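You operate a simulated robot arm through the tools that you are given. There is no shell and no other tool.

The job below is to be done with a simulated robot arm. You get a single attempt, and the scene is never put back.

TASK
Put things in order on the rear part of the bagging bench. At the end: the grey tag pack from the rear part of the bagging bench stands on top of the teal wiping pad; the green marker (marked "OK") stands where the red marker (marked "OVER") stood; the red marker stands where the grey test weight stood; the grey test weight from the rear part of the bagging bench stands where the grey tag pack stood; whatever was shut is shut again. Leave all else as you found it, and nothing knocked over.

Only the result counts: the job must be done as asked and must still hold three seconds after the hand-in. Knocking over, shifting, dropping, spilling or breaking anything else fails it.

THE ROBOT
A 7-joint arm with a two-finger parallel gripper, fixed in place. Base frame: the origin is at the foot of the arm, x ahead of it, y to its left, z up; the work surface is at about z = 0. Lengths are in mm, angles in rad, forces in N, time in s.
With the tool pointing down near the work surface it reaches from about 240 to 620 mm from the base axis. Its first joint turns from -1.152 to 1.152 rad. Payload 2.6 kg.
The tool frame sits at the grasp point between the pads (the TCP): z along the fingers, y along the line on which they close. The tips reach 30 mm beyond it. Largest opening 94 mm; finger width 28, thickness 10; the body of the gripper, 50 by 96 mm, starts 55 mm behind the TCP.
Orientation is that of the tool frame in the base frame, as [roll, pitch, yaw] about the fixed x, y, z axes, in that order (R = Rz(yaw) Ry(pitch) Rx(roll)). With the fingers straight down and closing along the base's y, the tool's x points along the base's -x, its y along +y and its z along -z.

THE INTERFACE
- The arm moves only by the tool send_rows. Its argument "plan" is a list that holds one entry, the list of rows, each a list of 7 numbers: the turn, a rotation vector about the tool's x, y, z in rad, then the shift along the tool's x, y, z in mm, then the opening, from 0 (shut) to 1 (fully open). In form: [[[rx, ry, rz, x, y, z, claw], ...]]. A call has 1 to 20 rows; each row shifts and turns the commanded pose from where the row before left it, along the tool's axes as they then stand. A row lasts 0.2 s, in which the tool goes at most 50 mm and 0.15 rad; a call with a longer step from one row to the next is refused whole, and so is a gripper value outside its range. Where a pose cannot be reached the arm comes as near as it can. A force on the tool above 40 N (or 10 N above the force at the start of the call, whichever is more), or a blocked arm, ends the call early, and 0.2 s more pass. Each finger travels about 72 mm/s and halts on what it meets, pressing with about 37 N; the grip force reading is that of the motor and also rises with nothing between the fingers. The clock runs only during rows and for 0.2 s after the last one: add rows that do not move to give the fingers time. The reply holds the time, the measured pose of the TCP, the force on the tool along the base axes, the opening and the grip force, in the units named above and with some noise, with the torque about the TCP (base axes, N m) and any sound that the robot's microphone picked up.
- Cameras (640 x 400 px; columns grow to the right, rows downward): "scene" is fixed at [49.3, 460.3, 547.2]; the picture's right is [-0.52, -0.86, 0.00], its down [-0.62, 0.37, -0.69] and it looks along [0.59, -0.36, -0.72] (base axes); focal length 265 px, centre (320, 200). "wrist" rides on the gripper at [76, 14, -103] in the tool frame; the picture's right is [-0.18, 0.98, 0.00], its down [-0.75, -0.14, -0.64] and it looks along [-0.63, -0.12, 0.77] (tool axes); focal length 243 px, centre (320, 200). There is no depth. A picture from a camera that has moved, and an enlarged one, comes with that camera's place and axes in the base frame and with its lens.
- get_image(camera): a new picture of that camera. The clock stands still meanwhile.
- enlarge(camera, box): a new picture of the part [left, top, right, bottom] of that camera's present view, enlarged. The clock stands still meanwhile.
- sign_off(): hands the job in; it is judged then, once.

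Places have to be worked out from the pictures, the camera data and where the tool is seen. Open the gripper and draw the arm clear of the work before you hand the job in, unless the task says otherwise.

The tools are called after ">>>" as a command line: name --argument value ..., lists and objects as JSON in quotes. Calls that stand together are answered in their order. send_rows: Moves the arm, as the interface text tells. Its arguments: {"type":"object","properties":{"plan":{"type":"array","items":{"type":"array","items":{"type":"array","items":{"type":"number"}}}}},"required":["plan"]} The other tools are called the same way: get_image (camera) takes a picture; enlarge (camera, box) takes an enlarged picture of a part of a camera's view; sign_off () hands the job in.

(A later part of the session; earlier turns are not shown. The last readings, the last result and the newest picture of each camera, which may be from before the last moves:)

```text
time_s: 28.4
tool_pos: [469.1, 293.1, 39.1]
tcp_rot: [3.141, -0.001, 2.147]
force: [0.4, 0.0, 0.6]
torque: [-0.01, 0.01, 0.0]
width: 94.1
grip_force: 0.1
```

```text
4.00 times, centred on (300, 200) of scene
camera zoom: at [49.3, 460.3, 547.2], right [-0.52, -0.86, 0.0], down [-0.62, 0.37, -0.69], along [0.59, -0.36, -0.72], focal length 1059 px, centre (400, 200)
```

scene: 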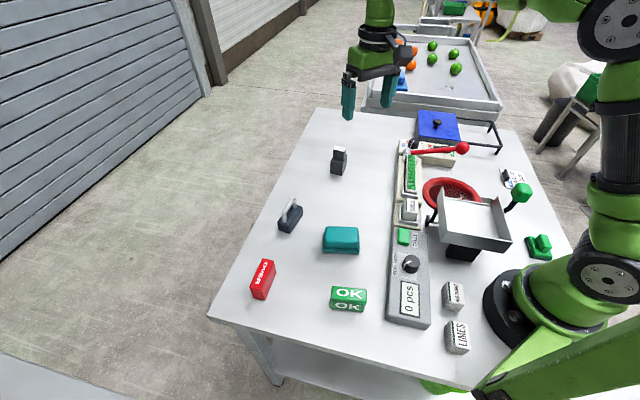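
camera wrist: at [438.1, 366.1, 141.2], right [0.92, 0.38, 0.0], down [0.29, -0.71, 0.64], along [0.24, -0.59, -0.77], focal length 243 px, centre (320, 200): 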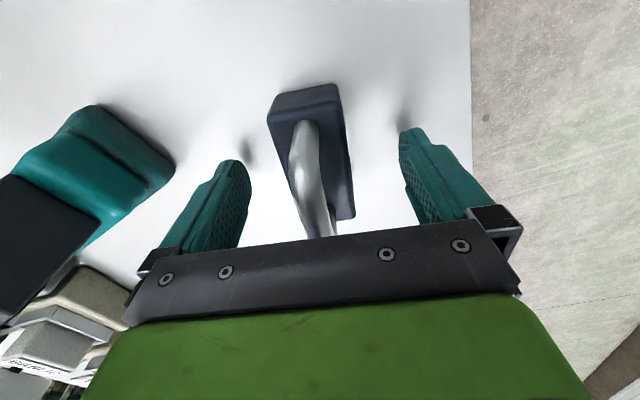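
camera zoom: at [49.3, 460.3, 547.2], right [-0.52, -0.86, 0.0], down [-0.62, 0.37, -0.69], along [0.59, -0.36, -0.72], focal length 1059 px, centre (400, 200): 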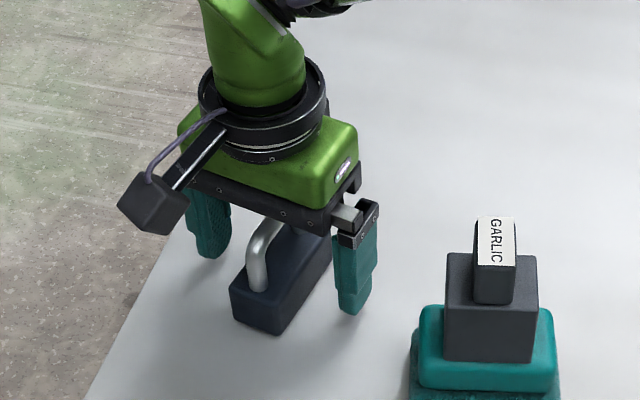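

The TCP is ≈3 mm off along the weight's long axis; I correct that, lower 3 mm more, and close on the body.

>>> send_rows --plan '[[[0, 0, 0, 2.8, -0.5, 3, 1], [0, 0, 0, 0, 0, 0, 1], [0, 0, 0, 0, 0, 0, 0.1], [0, 0, 0, 0, 0, 0, 0.1], [0, 0, 0, 0, 0, 0, 0.1], [0, 0, 0, 0, 0, 0, 0.1], [0, 0, 0, 0, 0, 0, 0.1], [0, 0, 0, 0, 0, 0, 0.1]]]'

>>> get_image --camera "wrist"

```text
time_s: 30.2
tool_pos: [465.1, 294.6, 36.0]
tcp_rot: [3.141, 0.0, 2.147]
force: [-1.7, -1.4, -0.5]
torque: [-0.02, 0.08, 0.06]
width: 40.0
grip_force: 37.4
```

```text
taken
camera wrist: at [436.5, 368.4, 137.9], right [0.92, 0.38, 0.0], down [0.29, -0.71, 0.64], along [0.24, -0.59, -0.77], focal length 243 px, centre (320, 200)
```

wrist: 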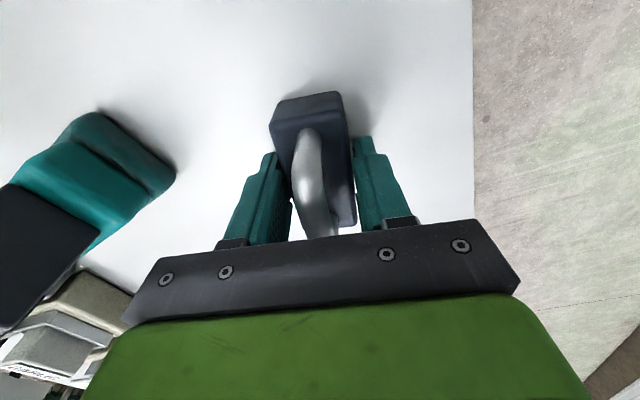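

Gripped at width 40 mm. I lift a little first to verify it comes along level.

>>> send_rows --plan '[[[0, 0, 0, 0, 0, -5, 0.1], [0, 0, 0, 0, 0, -10, 0.1], [0, 0, 0, 0, 0, -10, 0.1], [0, 0, 0, 0, 0, 0, 0.1]]]'

>>> get_image --camera "wrist"

>>> enlarge --camera "scene" --box '[250, 140, 350, 240]'

```text
time_s: 31.2
tool_pos: [465.3, 295.8, 60.7]
tcp_rot: [3.141, 0.0, 2.147]
force: [-0.6, 0.7, -4.7]
torque: [0.0, -0.02, 0.0]
width: 40.1
grip_force: 37.1
```

```text
taken
camera wrist: at [435.7, 369.6, 162.5], right [0.92, 0.38, 0.0], down [0.29, -0.71, 0.64], along [0.24, -0.59, -0.77], focal length 243 px, centre (320, 200)
```

wrist: 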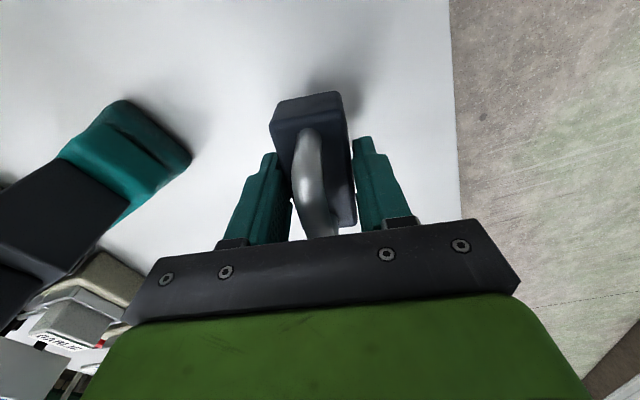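

```text
4.00 times, centred on (300, 190) of scene
camera zoom: at [49.4, 460.3, 547.1], right [-0.52, -0.86, 0.0], down [-0.62, 0.37, -0.69], along [0.59, -0.36, -0.72], focal length 1059 px, centre (400, 240)
```

zoom: 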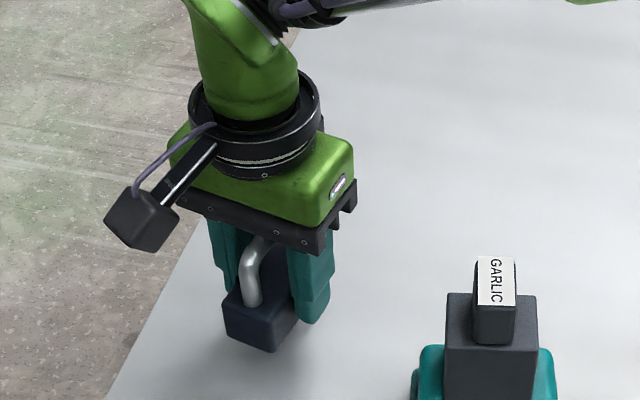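

The weight lifts level (≈0.5 kg). I raise it and carry it over to where the tag pack stood, at (580, 70.5).

>>> send_rows --plan '[[[0, 0, 0, 0, 0, -20, 0.1], [0, 0, 0, 0, 0, -20, 0.1], [0, 0, 0, -42, -4.5, 0, 0.1], [0, 0, 0, -42, -4.5, 0, 0.1], [0, 0, 0, -42, -4.5, 0, 0.1], [0, 0, 0, -42, -4.5, 0, 0.1], [0, 0, 0, -42, -4.5, 0, 0.1], [0, 0, 0, -42, -4.5, 0, 0.1], [0, 0, 0, 0, 0, 0, 0.1], [0, 0, 0, 0, 0, 0, 0.1]]]'

>>> get_image --camera "wrist"

>>> enlarge --camera "scene" --box '[290, 70, 410, 190]'

```text
time_s: 33.4
tool_pos: [579.4, 70.7, 101.3]
tcp_rot: [-3.14, 0.0, 2.148]
force: [0.2, -0.1, -4.8]
torque: [0.01, -0.02, -0.01]
width: 40.4
grip_force: 37.1
```

```text
taken
camera wrist: at [550.1, 142.9, 203.4], right [0.92, 0.38, 0.0], down [0.29, -0.71, 0.64], along [0.24, -0.59, -0.77], focal length 243 px, centre (320, 200)
```

wrist: 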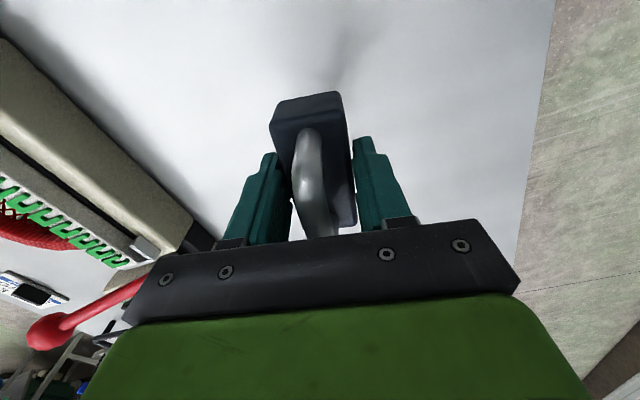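

```text
3.33 times, centred on (350, 130) of scene
camera zoom: at [49.4, 460.3, 547.1], right [-0.52, -0.86, 0.0], down [-0.62, 0.37, -0.69], along [0.59, -0.36, -0.72], focal length 883 px, centre (220, 433)
```

zoom: 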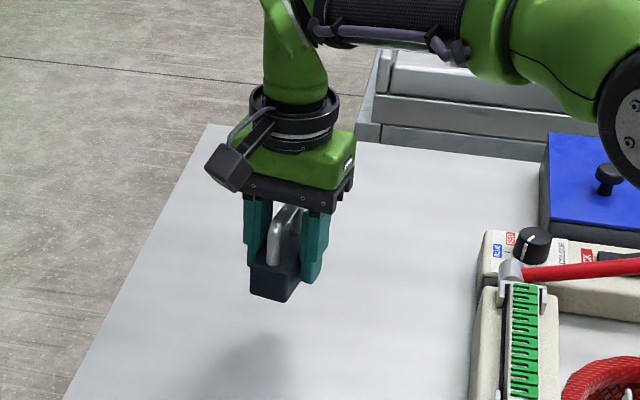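

The weight is over the target spot (TCP ≈ (579.6, 71.1)). I lower most of the way and re-check the position before contact.

>>> send_rows --plan '[[[0, 0, 0, 0, 0, 25, 0.1], [0, 0, 0, 0, 0, 20, 0.1], [0, 0, 0, 0, 0, 13, 0.1], [0, 0, 0, 0, 0, 0, 0.1], [0, 0, 0, 0, 0, 0, 0.1]]]'

>>> enlarge --camera "wrist" --box '[220, 50, 420, 200]'

>>> enlarge --camera "scene" --box '[310, 130, 370, 190]'

```text
time_s: 34.6
tool_pos: [581.6, 69.9, 44.7]
tcp_rot: [3.141, 0.001, 2.148]
force: [-0.4, 0.6, -4.3]
torque: [0.01, 0.02, 0.02]
width: 40.3
grip_force: 36.9
```

```text
2.67 times, centred on (320, 125) of wrist
camera zoom: at [551.2, 143.6, 145.4], right [0.92, 0.38, 0.0], down [0.29, -0.71, 0.64], along [0.24, -0.59, -0.77], focal length 647 px, centre (320, 400)
```

zoom: 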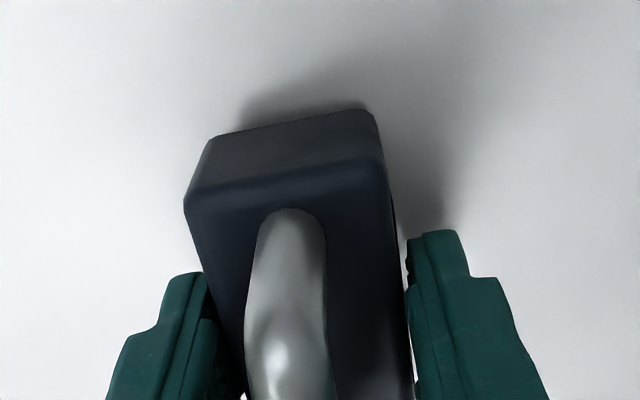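

```text
6.67 times, centred on (340, 160) of scene
camera zoom: at [49.4, 460.3, 547.1], right [-0.52, -0.86, 0.0], down [-0.62, 0.37, -0.69], along [0.59, -0.36, -0.72], focal length 1766 px, centre (187, 467)
```

zoom: 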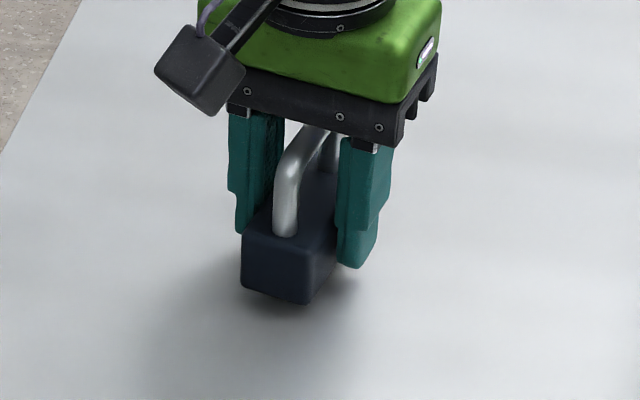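

TCP ≈ (581, 71), with about 8 mm to go. I lower 6 mm with a 1 mm sideways trim, then check the force.

>>> send_rows --plan '[[[0, 0, 0, 0.2, -0.8, 3, 0.1], [0, 0, 0, 0, 0, 2, 0.1], [0, 0, 0, 0, 0, 1, 0.1], [0, 0, 0, 0, 0, 0, 0.1]]]'

```text
time_s: 35.6
tool_pos: [579.4, 70.3, 36.2]
tcp_rot: [-3.141, 0.001, 2.147]
force: [-0.2, 0.0, -5.3]
torque: [-0.01, 0.02, -0.02]
width: 40.4
grip_force: 37.2
```

The full weight is still hanging (-5 N), so no contact yet; I go down in 1 mm steps.

>>> send_rows --plan '[[[0, 0, 0, 0, 0, 1, 0.1], [0, 0, 0, 0, 0, 0, 0.1]]]'

```text
time_s: 36.2
tool_pos: [579.7, 70.3, 36.3]
tcp_rot: [-3.14, -0.001, 2.149]
force: [-0.1, 0.1, -4.9]
torque: [-0.01, -0.04, 0.0]
width: 40.3
grip_force: 37.3
```

>>> send_rows --plan '[[[0, 0, 0, 0, 0, 1, 0.1], [0, 0, 0, 0, 0, 0, 0.1]]]'

>>> enlarge --camera "scene" --box '[320, 140, 360, 180]'

```text
time_s: 36.8
tool_pos: [579.7, 71.8, 35.9]
tcp_rot: [3.141, 0.0, 2.146]
force: [0.5, 0.4, -3.1]
torque: [-0.01, 0.07, -0.01]
width: 40.0
grip_force: 36.8
```

```text
10.00 times, centred on (340, 160) of scene
camera zoom: at [49.4, 460.3, 547.2], right [-0.52, -0.86, 0.0], down [-0.62, 0.37, -0.69], along [0.59, -0.36, -0.72], focal length 2648 px, centre (120, 600)
```

zoom: 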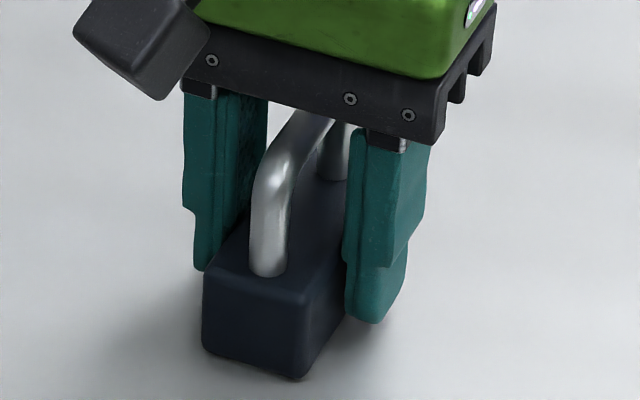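

The load is starting to transfer (-3.1 N, so light contact). One more small step down.

>>> send_rows --plan '[[[0, 0, 0, 0, 0, 0.6, 0.1], [0, 0, 0, 0, 0, 0, 0.1]]]'

```text
time_s: 37.4
tool_pos: [580.4, 70.6, 36.4]
tcp_rot: [3.14, 0.0, 2.148]
force: [-2.4, -1.8, 4.4]
torque: [0.16, 0.42, 0.13]
width: 40.3
grip_force: 37.2
```

The weight is now resting on the bench (force turned positive). I open the fingers gently.

>>> send_rows --plan '[[[0, 0, 0, 0, 0, 0, 0.46], [0, 0, 0, 0, 0, 0, 0.55], [0, 0, 0, 0, 0, 0, 0.7], [0, 0, 0, 0, 0, 0, 0.85], [0, 0, 0, 0, 0, 0, 1], [0, 0, 0, 0, 0, 0, 1]]]'

>>> enlarge --camera "wrist" --box '[220, 50, 420, 250]'

>>> enlarge --camera "scene" --box '[310, 120, 370, 180]'

```text
time_s: 38.8
tool_pos: [578.8, 70.6, 35.2]
tcp_rot: [3.14, -0.001, 2.147]
force: [0.1, -0.4, -0.3]
torque: [-0.02, -0.01, 0.02]
width: 93.8
grip_force: 0.1
```

```text
2.00 times, centred on (320, 150) of wrist
camera zoom: at [550.0, 144.0, 137.2], right [0.92, 0.38, 0.0], down [0.29, -0.71, 0.64], along [0.24, -0.59, -0.77], focal length 485 px, centre (320, 300)
```

zoom: 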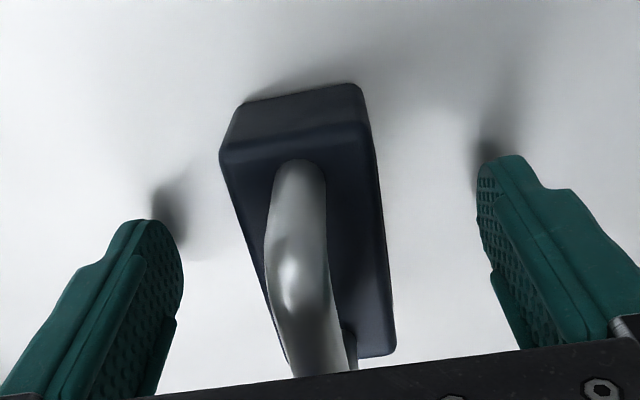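

```text
6.67 times, centred on (340, 150) of scene
camera zoom: at [49.3, 460.3, 547.2], right [-0.52, -0.86, 0.0], down [-0.62, 0.37, -0.69], along [0.59, -0.36, -0.72], focal length 1766 px, centre (187, 533)
```

zoom: 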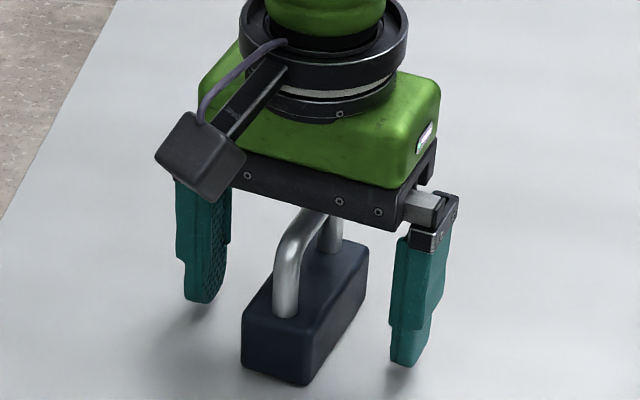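

Released; the weight stands at ≈ (579.5, 71). I rise and verify, then head for the red OVER marker.

>>> send_rows --plan '[[[0, 0, 0, 0, 0, -20, 1], [0, 0, 0, 0, 0, -30, 1], [0, 0, 0, 0, 0, -30, 1], [0, 0, 0, 0, 0, -30, 1], [0, 0, 0, 0, 0, 0, 1]]]'

>>> enlarge --camera "wrist" --box '[220, 20, 420, 200]'

>>> enlarge --camera "scene" --box '[300, 120, 380, 190]'

```text
time_s: 40.0
tool_pos: [582.9, 70.8, 145.9]
tcp_rot: [-3.142, 0.0, 2.147]
force: [0.4, 0.1, -0.7]
torque: [0.03, 0.0, -0.01]
width: 93.9
grip_force: 0.0
```

```text
2.22 times, centred on (320, 110) of wrist
camera zoom: at [552.1, 143.2, 246.9], right [0.92, 0.38, 0.0], down [0.29, -0.71, 0.64], along [0.24, -0.59, -0.77], focal length 539 px, centre (320, 400)
```

zoom: 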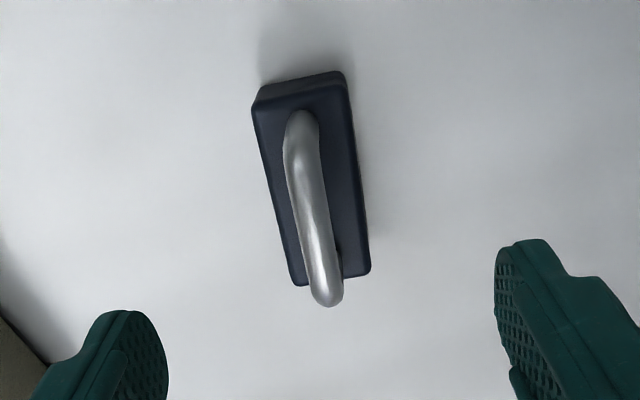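

```text
5.71 times, centred on (340, 155) of scene
camera zoom: at [49.3, 460.3, 547.2], right [-0.52, -0.86, 0.0], down [-0.62, 0.37, -0.69], along [0.59, -0.36, -0.72], focal length 1513 px, centre (206, 457)
```

zoom: 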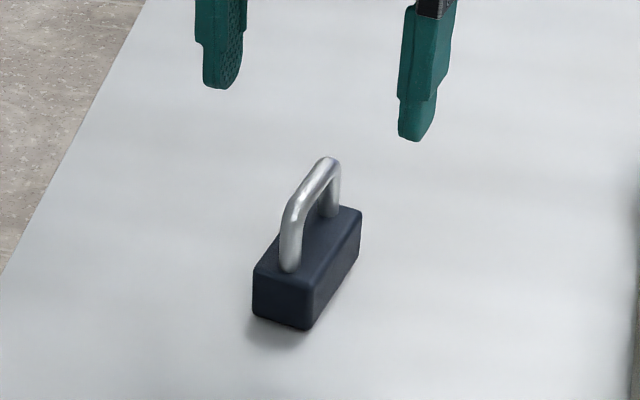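

The weight stands at ≈ (580.5, 72), right where the pack was. Now I travel to the red OVER marker at (340, 423) and turn to close across its short side (45°).

>>> send_rows --plan '[[[0, 0, 0, 42.7, -1.15, -5, 1], [0, 0, 0, 42.7, -1.15, -5, 1], [0, 0, 0, 42.7, -1.15, -5, 1], [0, 0, 0, 42.7, -1.15, -5, 1], [0, 0, 0, 42.7, -1.15, -5, 1], [0, 0, 0, 42.7, -1.15, -5, 1], [0, 0, 0, 42.7, -1.15, -5, 1], [0, 0, 0, 42.7, -1.15, -5, 1], [0, 0, 0, 42.7, -1.15, -5, 1], [0, 0, 0, 42.7, -1.15, -5, 1], [0, 0, -0.1047, 0, 0, 0, 1], [0, 0, -0.1047, 0, 0, 0, 1], [0, 0, 0, 0, 0, 30, 1], [0, 0, 0, 0, 0, 20, 1], [0, 0, 0, 0, 0, 0, 1], [0, 0, 0, 0, 0, 0, 1]]]'

>>> enlarge --camera "wrist" --box '[220, 20, 420, 200]'

```text
time_s: 43.4
tool_pos: [337.9, 423.3, 143.2]
tcp_rot: [-3.14, -0.001, 2.356]
force: [0.4, -0.6, 0.8]
torque: [0.02, 0.01, -0.01]
width: 94.1
grip_force: 0.1
```

```text
2.22 times, centred on (320, 110) of wrist
camera zoom: at [293.8, 488.3, 245.2], right [0.83, 0.56, 0.0], down [0.43, -0.63, 0.64], along [0.36, -0.53, -0.77], focal length 539 px, centre (320, 400)
```

zoom: 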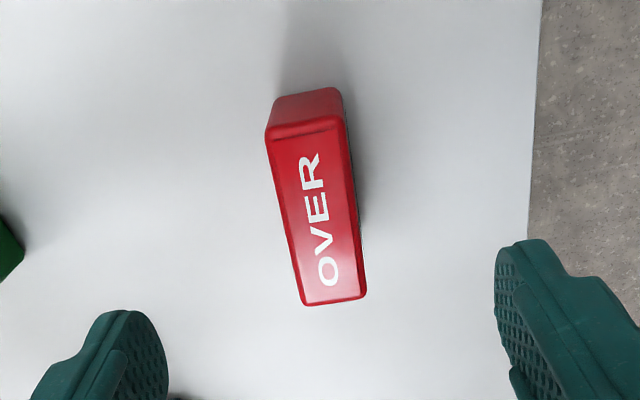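

OVER's centre is confirmed at ≈ (339.8, 422.7), with yaw matching at 45°. I trim the position and descend to z ≈ 40.

>>> send_rows --plan '[[[0, 0, 0, -2.3, 0.6, 0, 1], [0, 0, 0, 0, 0, 30, 1], [0, 0, 0, 0, 0, 30, 1], [0, 0, 0, 0, 0, 25, 1], [0, 0, 0, 0, 0, 17, 1], [0, 0, 0, 0, 0, 0, 1], [0, 0, 0, 0, 0, 0, 1]]]'

>>> get_image --camera "wrist"

>>> enlarge --camera "scene" --box '[220, 200, 320, 310]'

```text
time_s: 45.0
tool_pos: [338.9, 421.0, 41.7]
tcp_rot: [-3.141, -0.001, 2.356]
force: [-0.2, 0.2, -1.1]
torque: [-0.01, 0.01, 0.01]
width: 94.0
grip_force: 0.1
```

```text
taken
camera wrist: at [296.0, 486.7, 143.4], right [0.83, 0.56, 0.0], down [0.43, -0.63, 0.64], along [0.36, -0.53, -0.77], focal length 243 px, centre (320, 200)
```

wrist: 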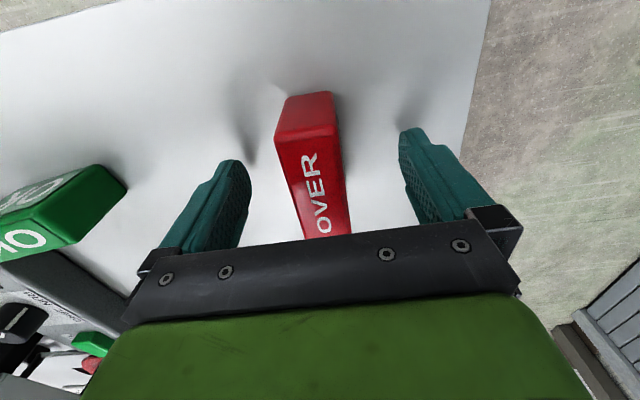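

```text
3.64 times, centred on (270, 255) of scene
camera zoom: at [49.3, 460.3, 547.2], right [-0.52, -0.86, 0.0], down [-0.62, 0.37, -0.69], along [0.59, -0.36, -0.72], focal length 963 px, centre (502, 0)
```

zoom: 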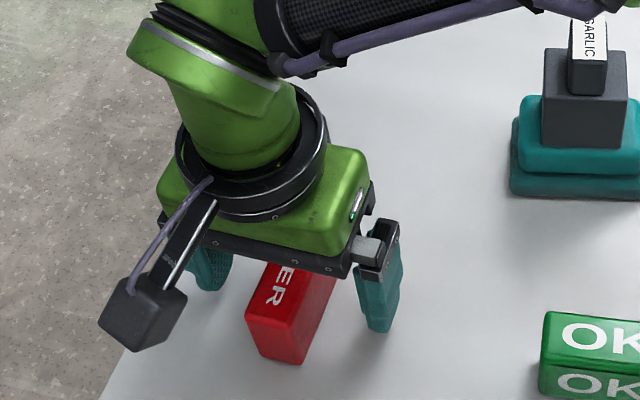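

TCP ≈ (339.5, 422.3, 41), centred on the marker. Closing now.

>>> send_rows --plan '[[[0, 0, 0, 0, 0, 1, 1], [0, 0, 0, 0, 0, 0, 0.1], [0, 0, 0, 0, 0, 0, 0.1], [0, 0, 0, 0, 0, 0, 0.1], [0, 0, 0, 0, 0, 0, 0.1], [0, 0, 0, 0, 0, 0, 0.1], [0, 0, 0, 0, 0, 0, 0.1]]]'

>>> get_image --camera "wrist"

```text
time_s: 46.6
tool_pos: [341.5, 420.3, 41.6]
tcp_rot: [-3.141, 0.0, 2.356]
force: [1.0, 0.5, -0.5]
torque: [-0.01, -0.03, 0.01]
width: 31.6
grip_force: 36.8
```

```text
taken
camera wrist: at [296.1, 486.8, 143.0], right [0.83, 0.56, 0.0], down [0.43, -0.63, 0.64], along [0.36, -0.53, -0.77], focal length 243 px, centre (320, 200)
```

wrist: 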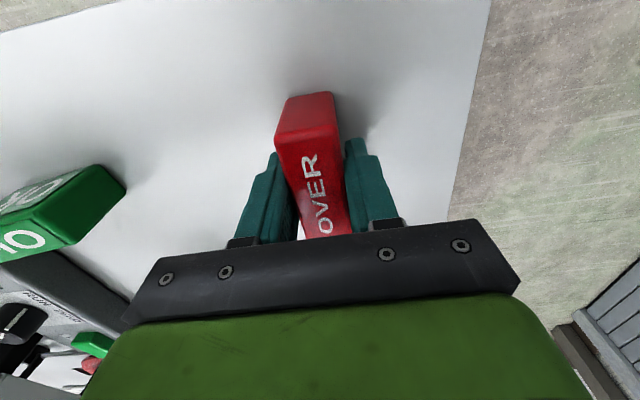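

Gripped at 31.6 mm. I lift it, then carry it to the weight's former spot at (466.3, 296.4).

>>> send_rows --plan '[[[0, 0, 0, 0, 0, -10, 0.1], [0, 0, 0, 0, 0, -20, 0.1], [0, 0, 0, 0, 0, -30, 0.1], [0, 0, 0, -44.7, 0, 0, 0.1], [0, 0, 0, -44.7, 0, 0, 0.1], [0, 0, 0, -44.7, 0, 0, 0.1], [0, 0, 0, -44.7, 0, 0, 0.1], [0, 0, 0, 0, 0, 0, 0.1], [0, 0, 0, 0, 0, 0, 0.1]]]'

>>> get_image --camera "wrist"

>>> enlarge --camera "scene" --box '[230, 130, 350, 250]'

```text
time_s: 48.6
tool_pos: [467.0, 292.4, 101.2]
tcp_rot: [3.141, 0.0, 2.357]
force: [0.6, 0.1, -0.9]
torque: [-0.01, 0.02, 0.01]
width: 31.3
grip_force: 36.7
```

```text
taken
camera wrist: at [422.4, 358.0, 204.2], right [0.83, 0.56, 0.0], down [0.43, -0.63, 0.64], along [0.36, -0.53, -0.77], focal length 243 px, centre (320, 200)
```

wrist: 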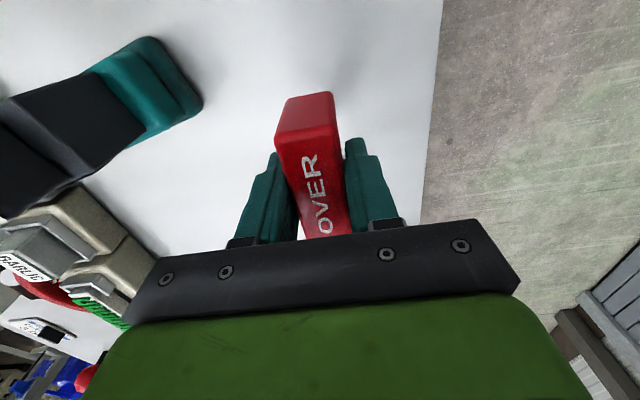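

```text
3.33 times, centred on (290, 190) of scene
camera zoom: at [49.4, 460.3, 547.2], right [-0.52, -0.86, 0.0], down [-0.62, 0.37, -0.69], along [0.59, -0.36, -0.72], focal length 883 px, centre (420, 233)
```

zoom: 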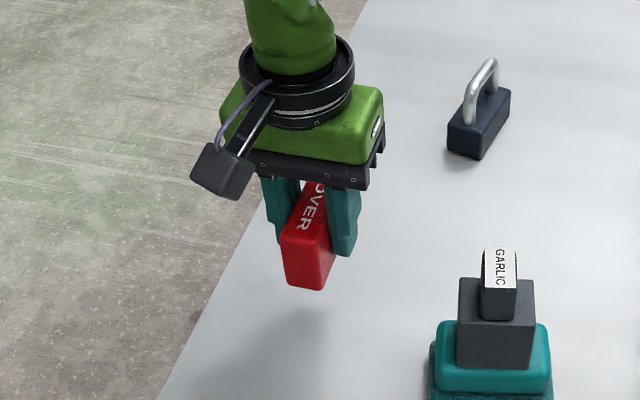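

TCP ≈ (466.4, 293.8); I trim ≈2.5 mm toward the target and lower most of the way, then re-check.

>>> send_rows --plan '[[[0, 0, 0, 1.6, 1.5, 20, 0.1], [0, 0, 0, 0, 0, 20, 0.1], [0, 0, 0, 0, 0, 13, 0.1], [0, 0, 0, 0, 0, 0, 0.1], [0, 0, 0, 0, 0, 0, 0.1]]]'

>>> enlarge --camera "wrist" --box '[220, 50, 420, 200]'

>>> enlarge --camera "scene" --box '[260, 180, 320, 240]'

```text
time_s: 49.8
tool_pos: [468.2, 296.5, 47.9]
tcp_rot: [-3.141, -0.001, 2.356]
force: [0.1, 0.0, -0.4]
torque: [-0.01, -0.02, 0.03]
width: 31.5
grip_force: 37.3
```

```text
2.67 times, centred on (320, 125) of wrist
camera zoom: at [424.0, 361.8, 151.2], right [0.83, 0.56, 0.0], down [0.43, -0.63, 0.64], along [0.36, -0.53, -0.77], focal length 647 px, centre (320, 400)
```

zoom: 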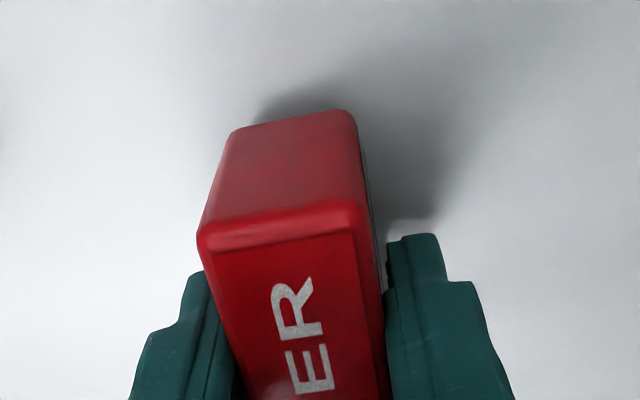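

```text
6.67 times, centred on (290, 210) of scene
camera zoom: at [49.3, 460.3, 547.2], right [-0.52, -0.86, 0.0], down [-0.62, 0.37, -0.69], along [0.59, -0.36, -0.72], focal length 1766 px, centre (520, 133)
```

zoom: 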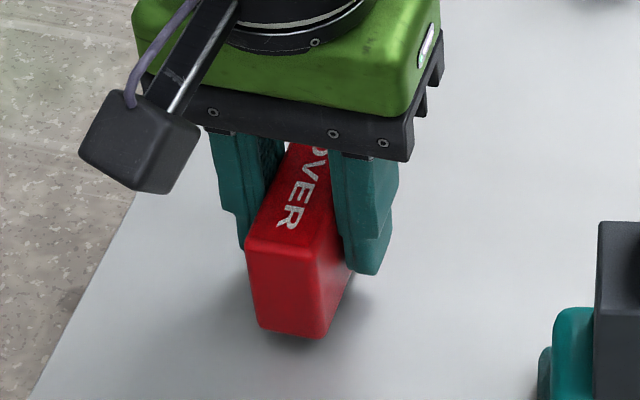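

TCP ≈ (468, 297.3); I trim by ≈1.8 mm and lower 5.5 mm, then check the force.

>>> send_rows --plan '[[[0, 0, 0, 0.5, -1.6, 3, 0.1], [0, 0, 0, 0, 0, 2, 0.1], [0, 0, 0, 0, 0, 0.5, 0.1], [0, 0, 0, 0, 0, 0, 0.1]]]'

```text
time_s: 50.8
tool_pos: [465.6, 296.0, 43.9]
tcp_rot: [-3.141, -0.001, 2.357]
force: [-0.2, 0.5, -0.6]
torque: [0.04, 0.0, -0.04]
width: 31.7
grip_force: 36.8
```

>>> send_rows --plan '[[[0, 0, 0, 0, 0, 1, 0.1], [0, 0, 0, 0, 0, 0, 0.1]]]'

>>> enlarge --camera "scene" --box '[270, 195, 310, 235]'

```text
time_s: 51.4
tool_pos: [465.1, 296.8, 41.9]
tcp_rot: [-3.141, 0.0, 2.357]
force: [0.5, -0.2, -1.4]
torque: [0.01, -0.01, -0.01]
width: 31.4
grip_force: 37.3
```

```text
10.00 times, centred on (290, 215) of scene
camera zoom: at [49.3, 460.3, 547.2], right [-0.52, -0.86, 0.0], down [-0.62, 0.37, -0.69], along [0.59, -0.36, -0.72], focal length 2648 px, centre (620, 50)
```

zoom: 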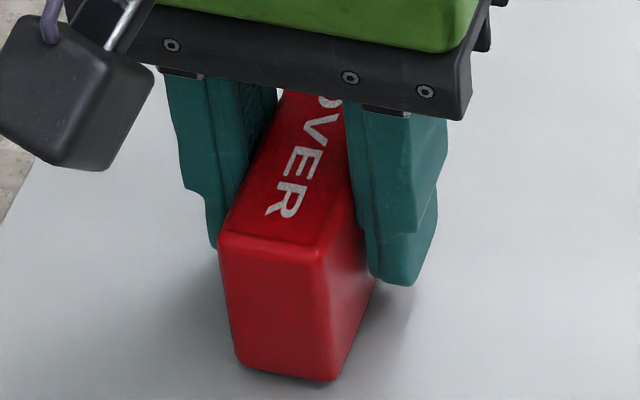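

Almost touching; I keep lowering in sub-millimetre steps while watching the force.

>>> send_rows --plan '[[[0, 0, 0, 0, 0, 0.8, 0.1], [0, 0, 0, 0, 0, 0, 0.1]]]'

```text
time_s: 52.0
tool_pos: [464.9, 296.5, 40.7]
tcp_rot: [3.141, -0.002, 2.357]
force: [0.1, -0.7, 0.0]
torque: [0.02, 0.0, 0.01]
width: 31.4
grip_force: 37.4
```

>>> send_rows --plan '[[[0, 0, 0, 0, 0, 0.8, 0.1], [0, 0, 0, 0, 0, 0, 0.1]]]'

```text
time_s: 52.6
tool_pos: [465.4, 296.6, 40.0]
tcp_rot: [-3.141, -0.001, 2.357]
force: [0.1, -0.5, 0.1]
torque: [0.0, 0.01, 0.01]
width: 31.8
grip_force: 37.0
```

>>> send_rows --plan '[[[0, 0, 0, 0, 0, 0.6, 0.1], [0, 0, 0, 0, 0, 0, 0.1]]]'

```text
time_s: 53.2
tool_pos: [465.6, 297.1, 41.2]
tcp_rot: [3.14, -0.001, 2.357]
force: [-3.4, 0.0, 8.1]
torque: [-0.09, 0.1, 0.02]
width: 31.5
grip_force: 37.1
```

Contact is confirmed (8 N upward). I ease off 0.3 mm and release gently.

>>> send_rows --plan '[[[0, 0, 0, 0, 0, -0.3, 0.1], [0, 0, 0, 0, 0, 0, 0.37], [0, 0, 0, 0, 0, 0, 0.45], [0, 0, 0, 0, 0, 0, 0.6], [0, 0, 0, 0, 0, 0, 0.8], [0, 0, 0, 0, 0, 0, 1], [0, 0, 0, 0, 0, 0, 1]]]'

>>> enlarge --camera "wrist" --box '[220, 50, 420, 250]'

>>> enlarge --camera "scene" --box '[260, 180, 320, 240]'

```text
time_s: 54.8
tool_pos: [465.9, 295.5, 40.8]
tcp_rot: [-3.141, 0.001, 2.355]
force: [-0.3, -0.7, 1.2]
torque: [0.03, -0.02, 0.01]
width: 93.9
grip_force: 0.1
```

```text
2.00 times, centred on (320, 150) of wrist
camera zoom: at [421.5, 360.9, 142.6], right [0.83, 0.56, 0.0], down [0.43, -0.63, 0.64], along [0.36, -0.53, -0.77], focal length 485 px, centre (320, 300)
```

zoom: 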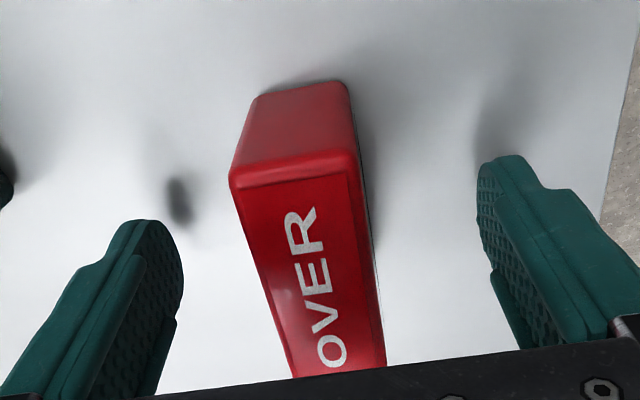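

```text
6.67 times, centred on (290, 210) of scene
camera zoom: at [49.3, 460.3, 547.2], right [-0.52, -0.86, 0.0], down [-0.62, 0.37, -0.69], along [0.59, -0.36, -0.72], focal length 1766 px, centre (520, 133)
```

zoom: 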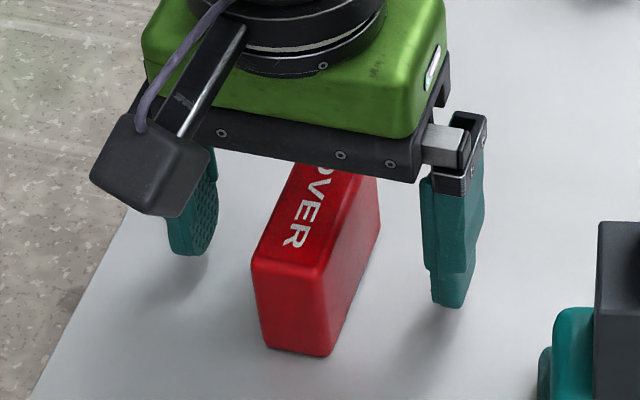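

Red marker is standing free. I rise to z ≈ 200 and verify its place from above.

>>> send_rows --plan '[[[0, 0, 0, 0, 0, -20, 1], [0, 0, 0, 0, 0, -35, 1], [0, 0, 0, 0, 0, -35, 1], [0, 0, 0, 0, 0, -35, 1], [0, 0, 0, 0, 0, -35, 1], [0, 0, 0, 0, 0, 0, 1], [0, 0, 0, 0, 0, 0, 1]]]'

>>> enlarge --camera "wrist" --box '[220, 20, 420, 200]'

>>> enlarge --camera "scene" --box '[250, 140, 390, 260]'

```text
time_s: 56.4
tool_pos: [465.7, 297.7, 199.1]
tcp_rot: [3.141, -0.001, 2.357]
force: [-0.3, 0.3, 0.9]
torque: [-0.01, 0.0, -0.01]
width: 93.8
grip_force: 0.0
```

```text
2.22 times, centred on (320, 110) of wrist
camera zoom: at [421.1, 362.9, 301.6], right [0.83, 0.56, 0.0], down [0.43, -0.63, 0.64], along [0.36, -0.53, -0.77], focal length 539 px, centre (320, 400)
```

zoom: 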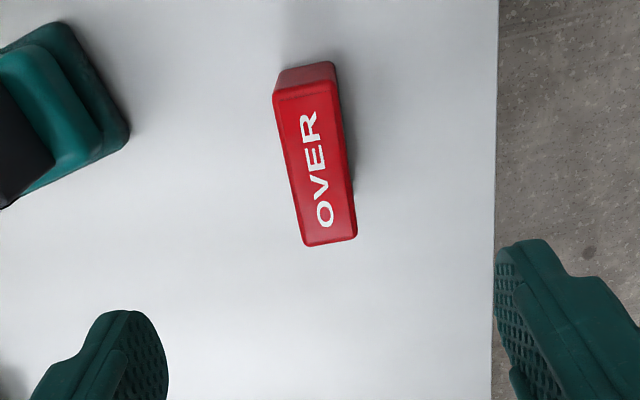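

```text
3.33 times, centred on (320, 200) of scene
camera zoom: at [49.3, 460.3, 547.2], right [-0.52, -0.86, 0.0], down [-0.62, 0.37, -0.69], along [0.59, -0.36, -0.72], focal length 883 px, centre (320, 200)
```

zoom: 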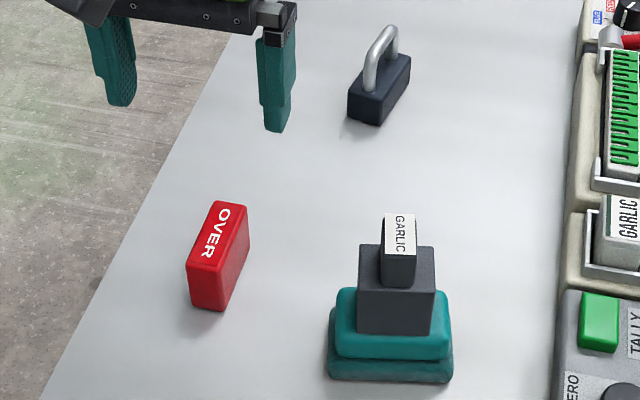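

OVER stands at ≈ (465.7, 297.5), right on the weight's former spot. Now I travel to the green OK marker at (209.8, 296.6), staying high, and turn the gripper by +95°.

>>> send_rows --plan '[[[0, 0, 0, 25.84, -25.9, 0, 1], [0, 0, 0, 25.84, -25.9, 0, 1], [0, 0, 0, 25.84, -25.9, 0, 1], [0, 0, 0, 25.84, -25.9, 0, 1], [0, 0, 0, 25.84, -25.9, 0, 1], [0, 0, 0, 25.84, -25.9, 0, 1], [0, 0, 0, 25.84, -25.9, 0, 1], [0, 0, -0.1382, 0, 0, 0, 1], [0, 0, -0.1382, 0, 0, 0, 1], [0, 0, -0.1382, 0, 0, 0, 1], [0, 0, -0.1382, 0, 0, 0, 1], [0, 0, -0.1382, 0, 0, 0, 1], [0, 0, -0.1382, 0, 0, 0, 1], [0, 0, -0.1382, 0, 0, 0, 1], [0, 0, -0.1382, 0, 0, 0, 1], [0, 0, -0.1382, 0, 0, 0, 1], [0, 0, -0.1382, 0, 0, 0, 1], [0, 0, -0.1382, 0, 0, 0, 1], [0, 0, -0.1382, 0, 0, 0, 1], [0, 0, 0, 0, 0, 0, 1]]]'

>>> get_image --camera "wrist"

>>> enlarge --camera "wrist" --box '[220, 20, 420, 200]'

```text
time_s: 60.6
tool_pos: [208.3, 295.6, 200.1]
tcp_rot: [3.142, 0.0, -2.265]
force: [0.0, 0.0, 0.2]
torque: [0.02, -0.01, 0.01]
width: 93.9
grip_force: 0.1
```

```text
taken
camera wrist: at [149.0, 246.9, 302.9], right [-0.64, 0.77, 0.0], down [0.59, 0.49, 0.64], along [0.49, 0.41, -0.77], focal length 243 px, centre (320, 200)
```

wrist: 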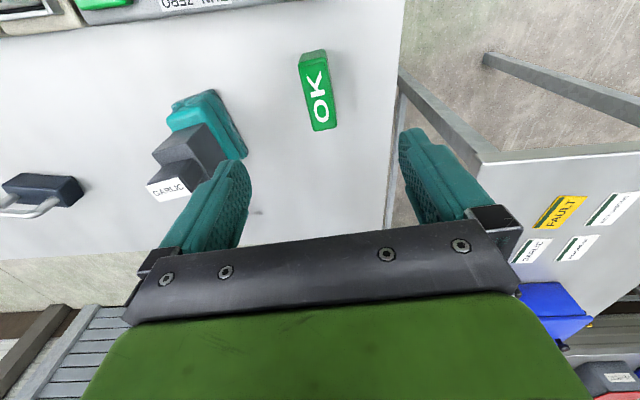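

```text
2.22 times, centred on (320, 110) of wrist
camera zoom: at [149.0, 246.9, 302.9], right [-0.64, 0.77, 0.0], down [0.59, 0.49, 0.64], along [0.49, 0.41, -0.77], focal length 539 px, centre (320, 400)
```

zoom: 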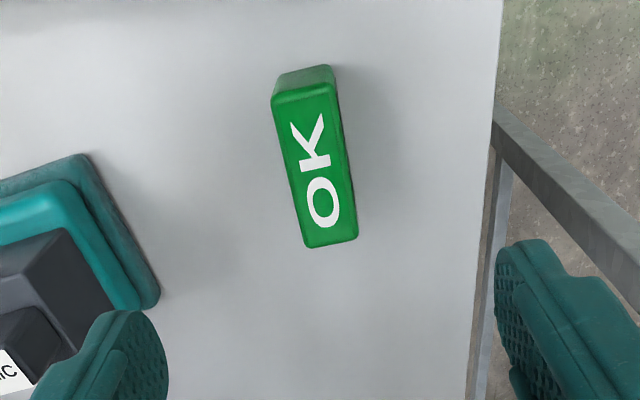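

OK's centre is ≈ (210.3, 297.2), well aligned with the gripper. I trim and descend to z ≈ 40 (clear of the pad and pack, ~147 mm away).

>>> send_rows --plan '[[[0, 0, 0, -2, -0.7, 0, 1], [0, 0, 0, 0, 0, 35, 1], [0, 0, 0, 0, 0, 35, 1], [0, 0, 0, 0, 0, 35, 1], [0, 0, 0, 0, 0, 30, 1], [0, 0, 0, 0, 0, 15, 1], [0, 0, 0, 0, 0, 9, 1], [0, 0, 0, 0, 0, 0, 1], [0, 0, 0, 0, 0, 0, 1]]]'

>>> get_image --camera "wrist"

>>> enlarge --camera "scene" --box '[290, 190, 430, 340]'

```text
time_s: 62.6
tool_pos: [209.3, 297.2, 37.9]
tcp_rot: [-3.141, -0.001, -2.269]
force: [-0.2, 0.6, 0.8]
torque: [-0.01, -0.01, 0.01]
width: 93.9
grip_force: 0.0
```

```text
taken
camera wrist: at [149.7, 248.3, 141.3], right [-0.64, 0.77, 0.0], down [0.59, 0.49, 0.64], along [0.5, 0.41, -0.77], focal length 243 px, centre (320, 200)
```

wrist: 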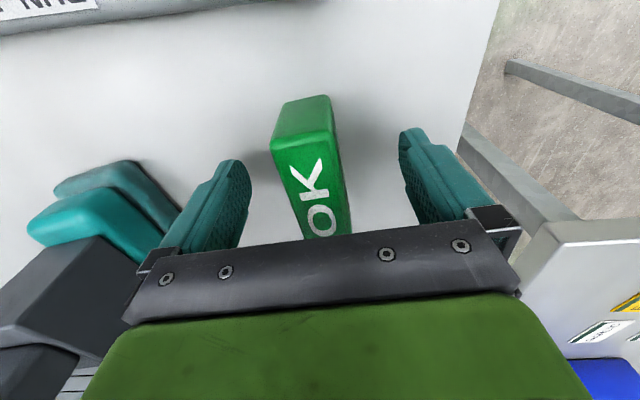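

```text
2.67 times, centred on (360, 265) of scene
camera zoom: at [49.3, 460.3, 547.2], right [-0.52, -0.86, 0.0], down [-0.62, 0.37, -0.69], along [0.59, -0.36, -0.72], focal length 706 px, centre (213, 27)
```

zoom: 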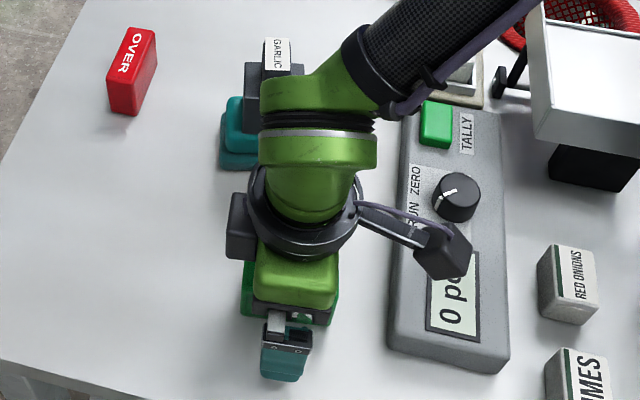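

TCP ≈ (209.2, 297.4, 38), centred on OK. Closing.

>>> send_rows --plan '[[[0, 0, 0, 0, 0, 0, 0.1], [0, 0, 0, 0, 0, 0, 0.1], [0, 0, 0, 0, 0, 0, 0.1], [0, 0, 0, 0, 0, 0, 0.1], [0, 0, 0, 0, 0, 0, 0.1], [0, 0, 0, 0, 0, 0, 0.1]]]'

>>> get_image --camera "wrist"

```text
time_s: 64.0
tool_pos: [209.3, 296.7, 39.6]
tcp_rot: [3.141, 0.0, -2.269]
force: [0.4, -0.4, 1.1]
torque: [0.04, -0.03, 0.01]
width: 31.7
grip_force: 36.5
```

```text
taken
camera wrist: at [149.7, 248.3, 141.5], right [-0.64, 0.77, 0.0], down [0.59, 0.49, 0.64], along [0.5, 0.41, -0.77], focal length 243 px, centre (320, 200)
```

wrist: 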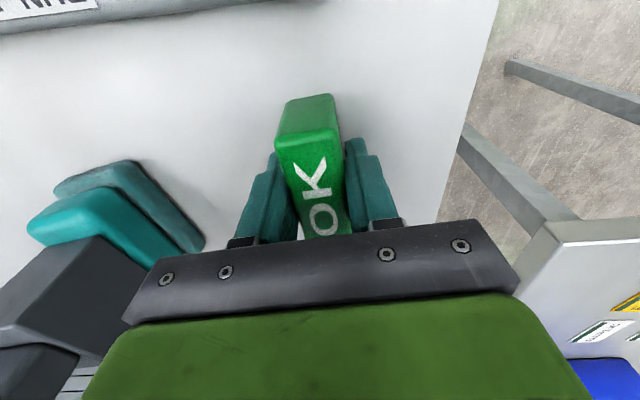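

Gripped at 31.7 mm. I lift 65 mm and carry it to OVER's former spot at (340, 423).

>>> send_rows --plan '[[[0, 0, 0, 0, 0, -10, 0.1], [0, 0, 0, 0, 0, -25, 0.1], [0, 0, 0, 0, 0, -30, 0.1], [0, 0, 0, -45.1, -4.85, 0, 0.1], [0, 0, 0, -45.1, -4.85, 0, 0.1], [0, 0, 0, -45.1, -4.85, 0, 0.1], [0, 0, 0, -45.1, -4.85, 0, 0.1], [0, 0, 0, 0, 0, 0, 0.1], [0, 0, 0, 0, 0, 0, 0.1]]]'

>>> get_image --camera "wrist"

>>> get_image --camera "scene"

```text
time_s: 66.0
tool_pos: [341.4, 422.5, 105.9]
tcp_rot: [-3.141, -0.001, -2.267]
force: [0.1, -0.4, -0.9]
torque: [-0.02, -0.01, 0.02]
width: 31.3
grip_force: 37.1
```

```text
taken
camera wrist: at [281.9, 374.3, 207.9], right [-0.64, 0.77, 0.0], down [0.59, 0.49, 0.64], along [0.5, 0.41, -0.77], focal length 243 px, centre (320, 200)
```

wrist: 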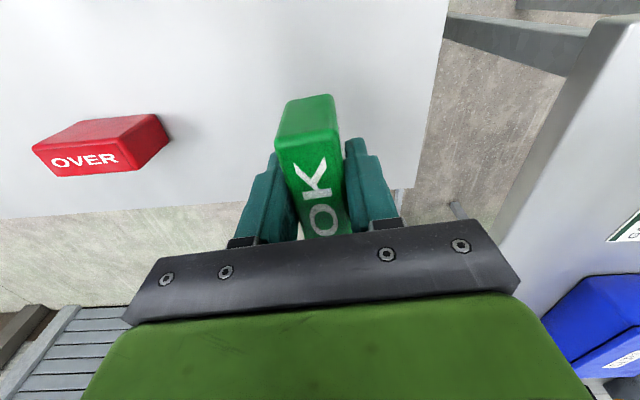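

```text
taken
```

scene: 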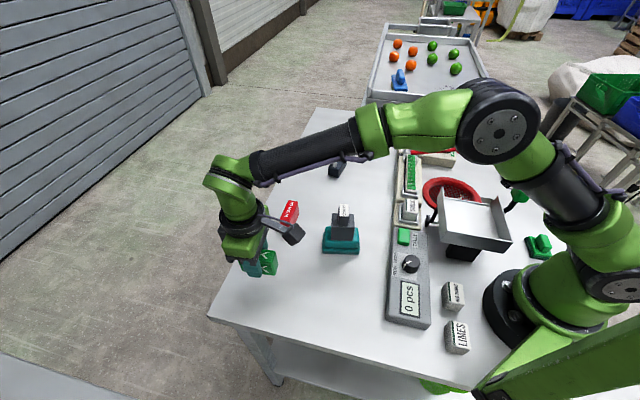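

TCP ≈ (341.4, 423); I trim ≈2 mm and lower most of the way.

>>> send_rows --plan '[[[0, 0, 0, 1.6, 0.7, 25, 0.1], [0, 0, 0, 0, 0, 20, 0.1], [0, 0, 0, 0, 0, 14, 0.1], [0, 0, 0, 0, 0, 0, 0.1], [0, 0, 0, 0, 0, 0, 0.1]]]'

>>> enlarge --camera "wrist" --box '[220, 50, 420, 200]'

>>> enlarge --camera "scene" --box '[220, 230, 310, 310]'

```text
time_s: 67.2
tool_pos: [340.8, 422.5, 46.2]
tcp_rot: [-3.142, 0.0, -2.27]
force: [-0.1, 0.3, -0.4]
torque: [-0.01, -0.01, 0.0]
width: 31.4
grip_force: 37.1
```

```text
2.67 times, centred on (320, 125) of wrist
camera zoom: at [280.4, 374.5, 148.8], right [-0.64, 0.77, 0.0], down [0.59, 0.49, 0.64], along [0.5, 0.41, -0.77], focal length 647 px, centre (320, 400)
```

zoom: 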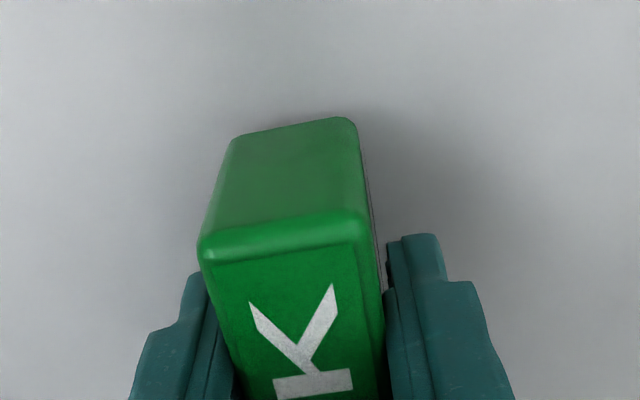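

```text
5.00 times, centred on (265, 270) of scene
camera zoom: at [49.3, 460.3, 547.2], right [-0.52, -0.86, 0.0], down [-0.62, 0.37, -0.69], along [0.59, -0.36, -0.72], focal length 1324 px, centre (595, -150)
```

zoom: 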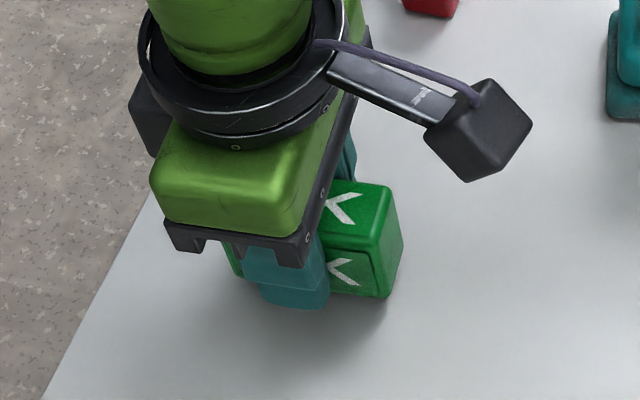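

Position ≈ (340.5, 423.4), which is good. I lower the remaining ~7 mm in small steps.

>>> send_rows --plan '[[[0, 0, 0, 0.6, 0, 3, 0.1], [0, 0, 0, 0, 0, 2, 0.1], [0, 0, 0, 0, 0, 0.8, 0.1], [0, 0, 0, 0, 0, 0, 0.1]]]'

```text
time_s: 68.2
tool_pos: [338.5, 422.5, 41.3]
tcp_rot: [3.141, 0.001, -2.268]
force: [0.0, 0.1, -1.5]
torque: [-0.03, 0.01, -0.03]
width: 31.7
grip_force: 36.7
```

>>> send_rows --plan '[[[0, 0, 0, 0, 0, 0.8, 0.1], [0, 0, 0, 0, 0, 0, 0.1]]]'

```text
time_s: 68.8
tool_pos: [339.8, 422.2, 40.5]
tcp_rot: [-3.141, 0.001, -2.27]
force: [0.6, 0.0, -0.8]
torque: [-0.01, 0.02, 0.02]
width: 31.5
grip_force: 37.5
```

>>> send_rows --plan '[[[0, 0, 0, 0, 0, 0.8, 0.1], [0, 0, 0, 0, 0, 0, 0.1]]]'

```text
time_s: 69.4
tool_pos: [339.4, 422.2, 39.2]
tcp_rot: [-3.141, -0.001, -2.269]
force: [0.3, -0.6, 0.0]
torque: [-0.01, 0.01, 0.0]
width: 31.5
grip_force: 37.4
```

>>> send_rows --plan '[[[0, 0, 0, 0, 0, 0.7, 0.1], [0, 0, 0, 0, 0, 0, 0.1]]]'

```text
time_s: 70.0
tool_pos: [338.7, 421.0, 39.6]
tcp_rot: [3.141, 0.001, -2.271]
force: [0.6, 0.4, 0.9]
torque: [0.03, -0.01, 0.0]
width: 31.4
grip_force: 36.9
```

>>> send_rows --plan '[[[0, 0, 0, 0, 0, 0.6, 0.1], [0, 0, 0, 0, 0, 0, 0.1]]]'

>>> enlarge --camera "wrist" --box '[220, 50, 420, 200]'

```text
time_s: 70.6
tool_pos: [339.4, 421.1, 38.5]
tcp_rot: [3.141, 0.002, -2.269]
force: [-0.3, -1.0, 6.9]
torque: [-0.17, 0.1, 0.03]
width: 31.3
grip_force: 37.0
```

```text
2.67 times, centred on (320, 125) of wrist
camera zoom: at [279.2, 373.6, 141.3], right [-0.64, 0.77, 0.0], down [0.59, 0.49, 0.64], along [0.5, 0.41, -0.77], focal length 647 px, centre (320, 400)
```

zoom: 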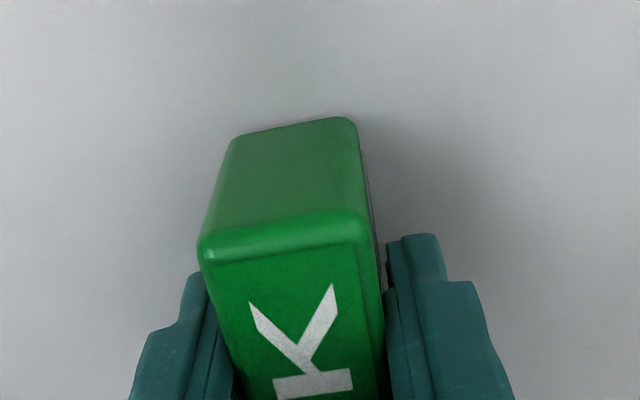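

Contact is confirmed (≈7 N). I ease off slightly and release.

>>> send_rows --plan '[[[0, 0, 0, 0, 0, -0.3, 0.1], [0, 0, 0, 0, 0, 0, 0.37], [0, 0, 0, 0, 0, 0, 0.45], [0, 0, 0, 0, 0, 0, 0.6], [0, 0, 0, 0, 0, 0, 0.8], [0, 0, 0, 0, 0, 0, 1], [0, 0, 0, 0, 0, 0, 1]]]'

>>> get_image --camera "wrist"

```text
time_s: 72.2
tool_pos: [339.0, 421.4, 40.5]
tcp_rot: [3.141, 0.0, -2.268]
force: [0.6, 0.0, -0.1]
torque: [-0.01, -0.01, -0.02]
width: 93.9
grip_force: 0.0
```

```text
taken
camera wrist: at [279.0, 373.3, 141.9], right [-0.64, 0.77, 0.0], down [0.59, 0.49, 0.64], along [0.5, 0.41, -0.77], focal length 243 px, centre (320, 200)
```

wrist: 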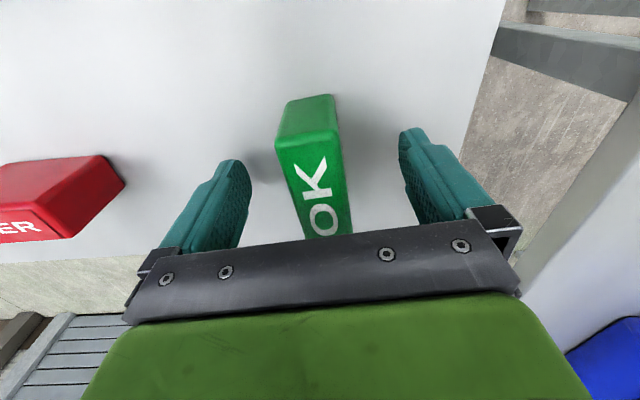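

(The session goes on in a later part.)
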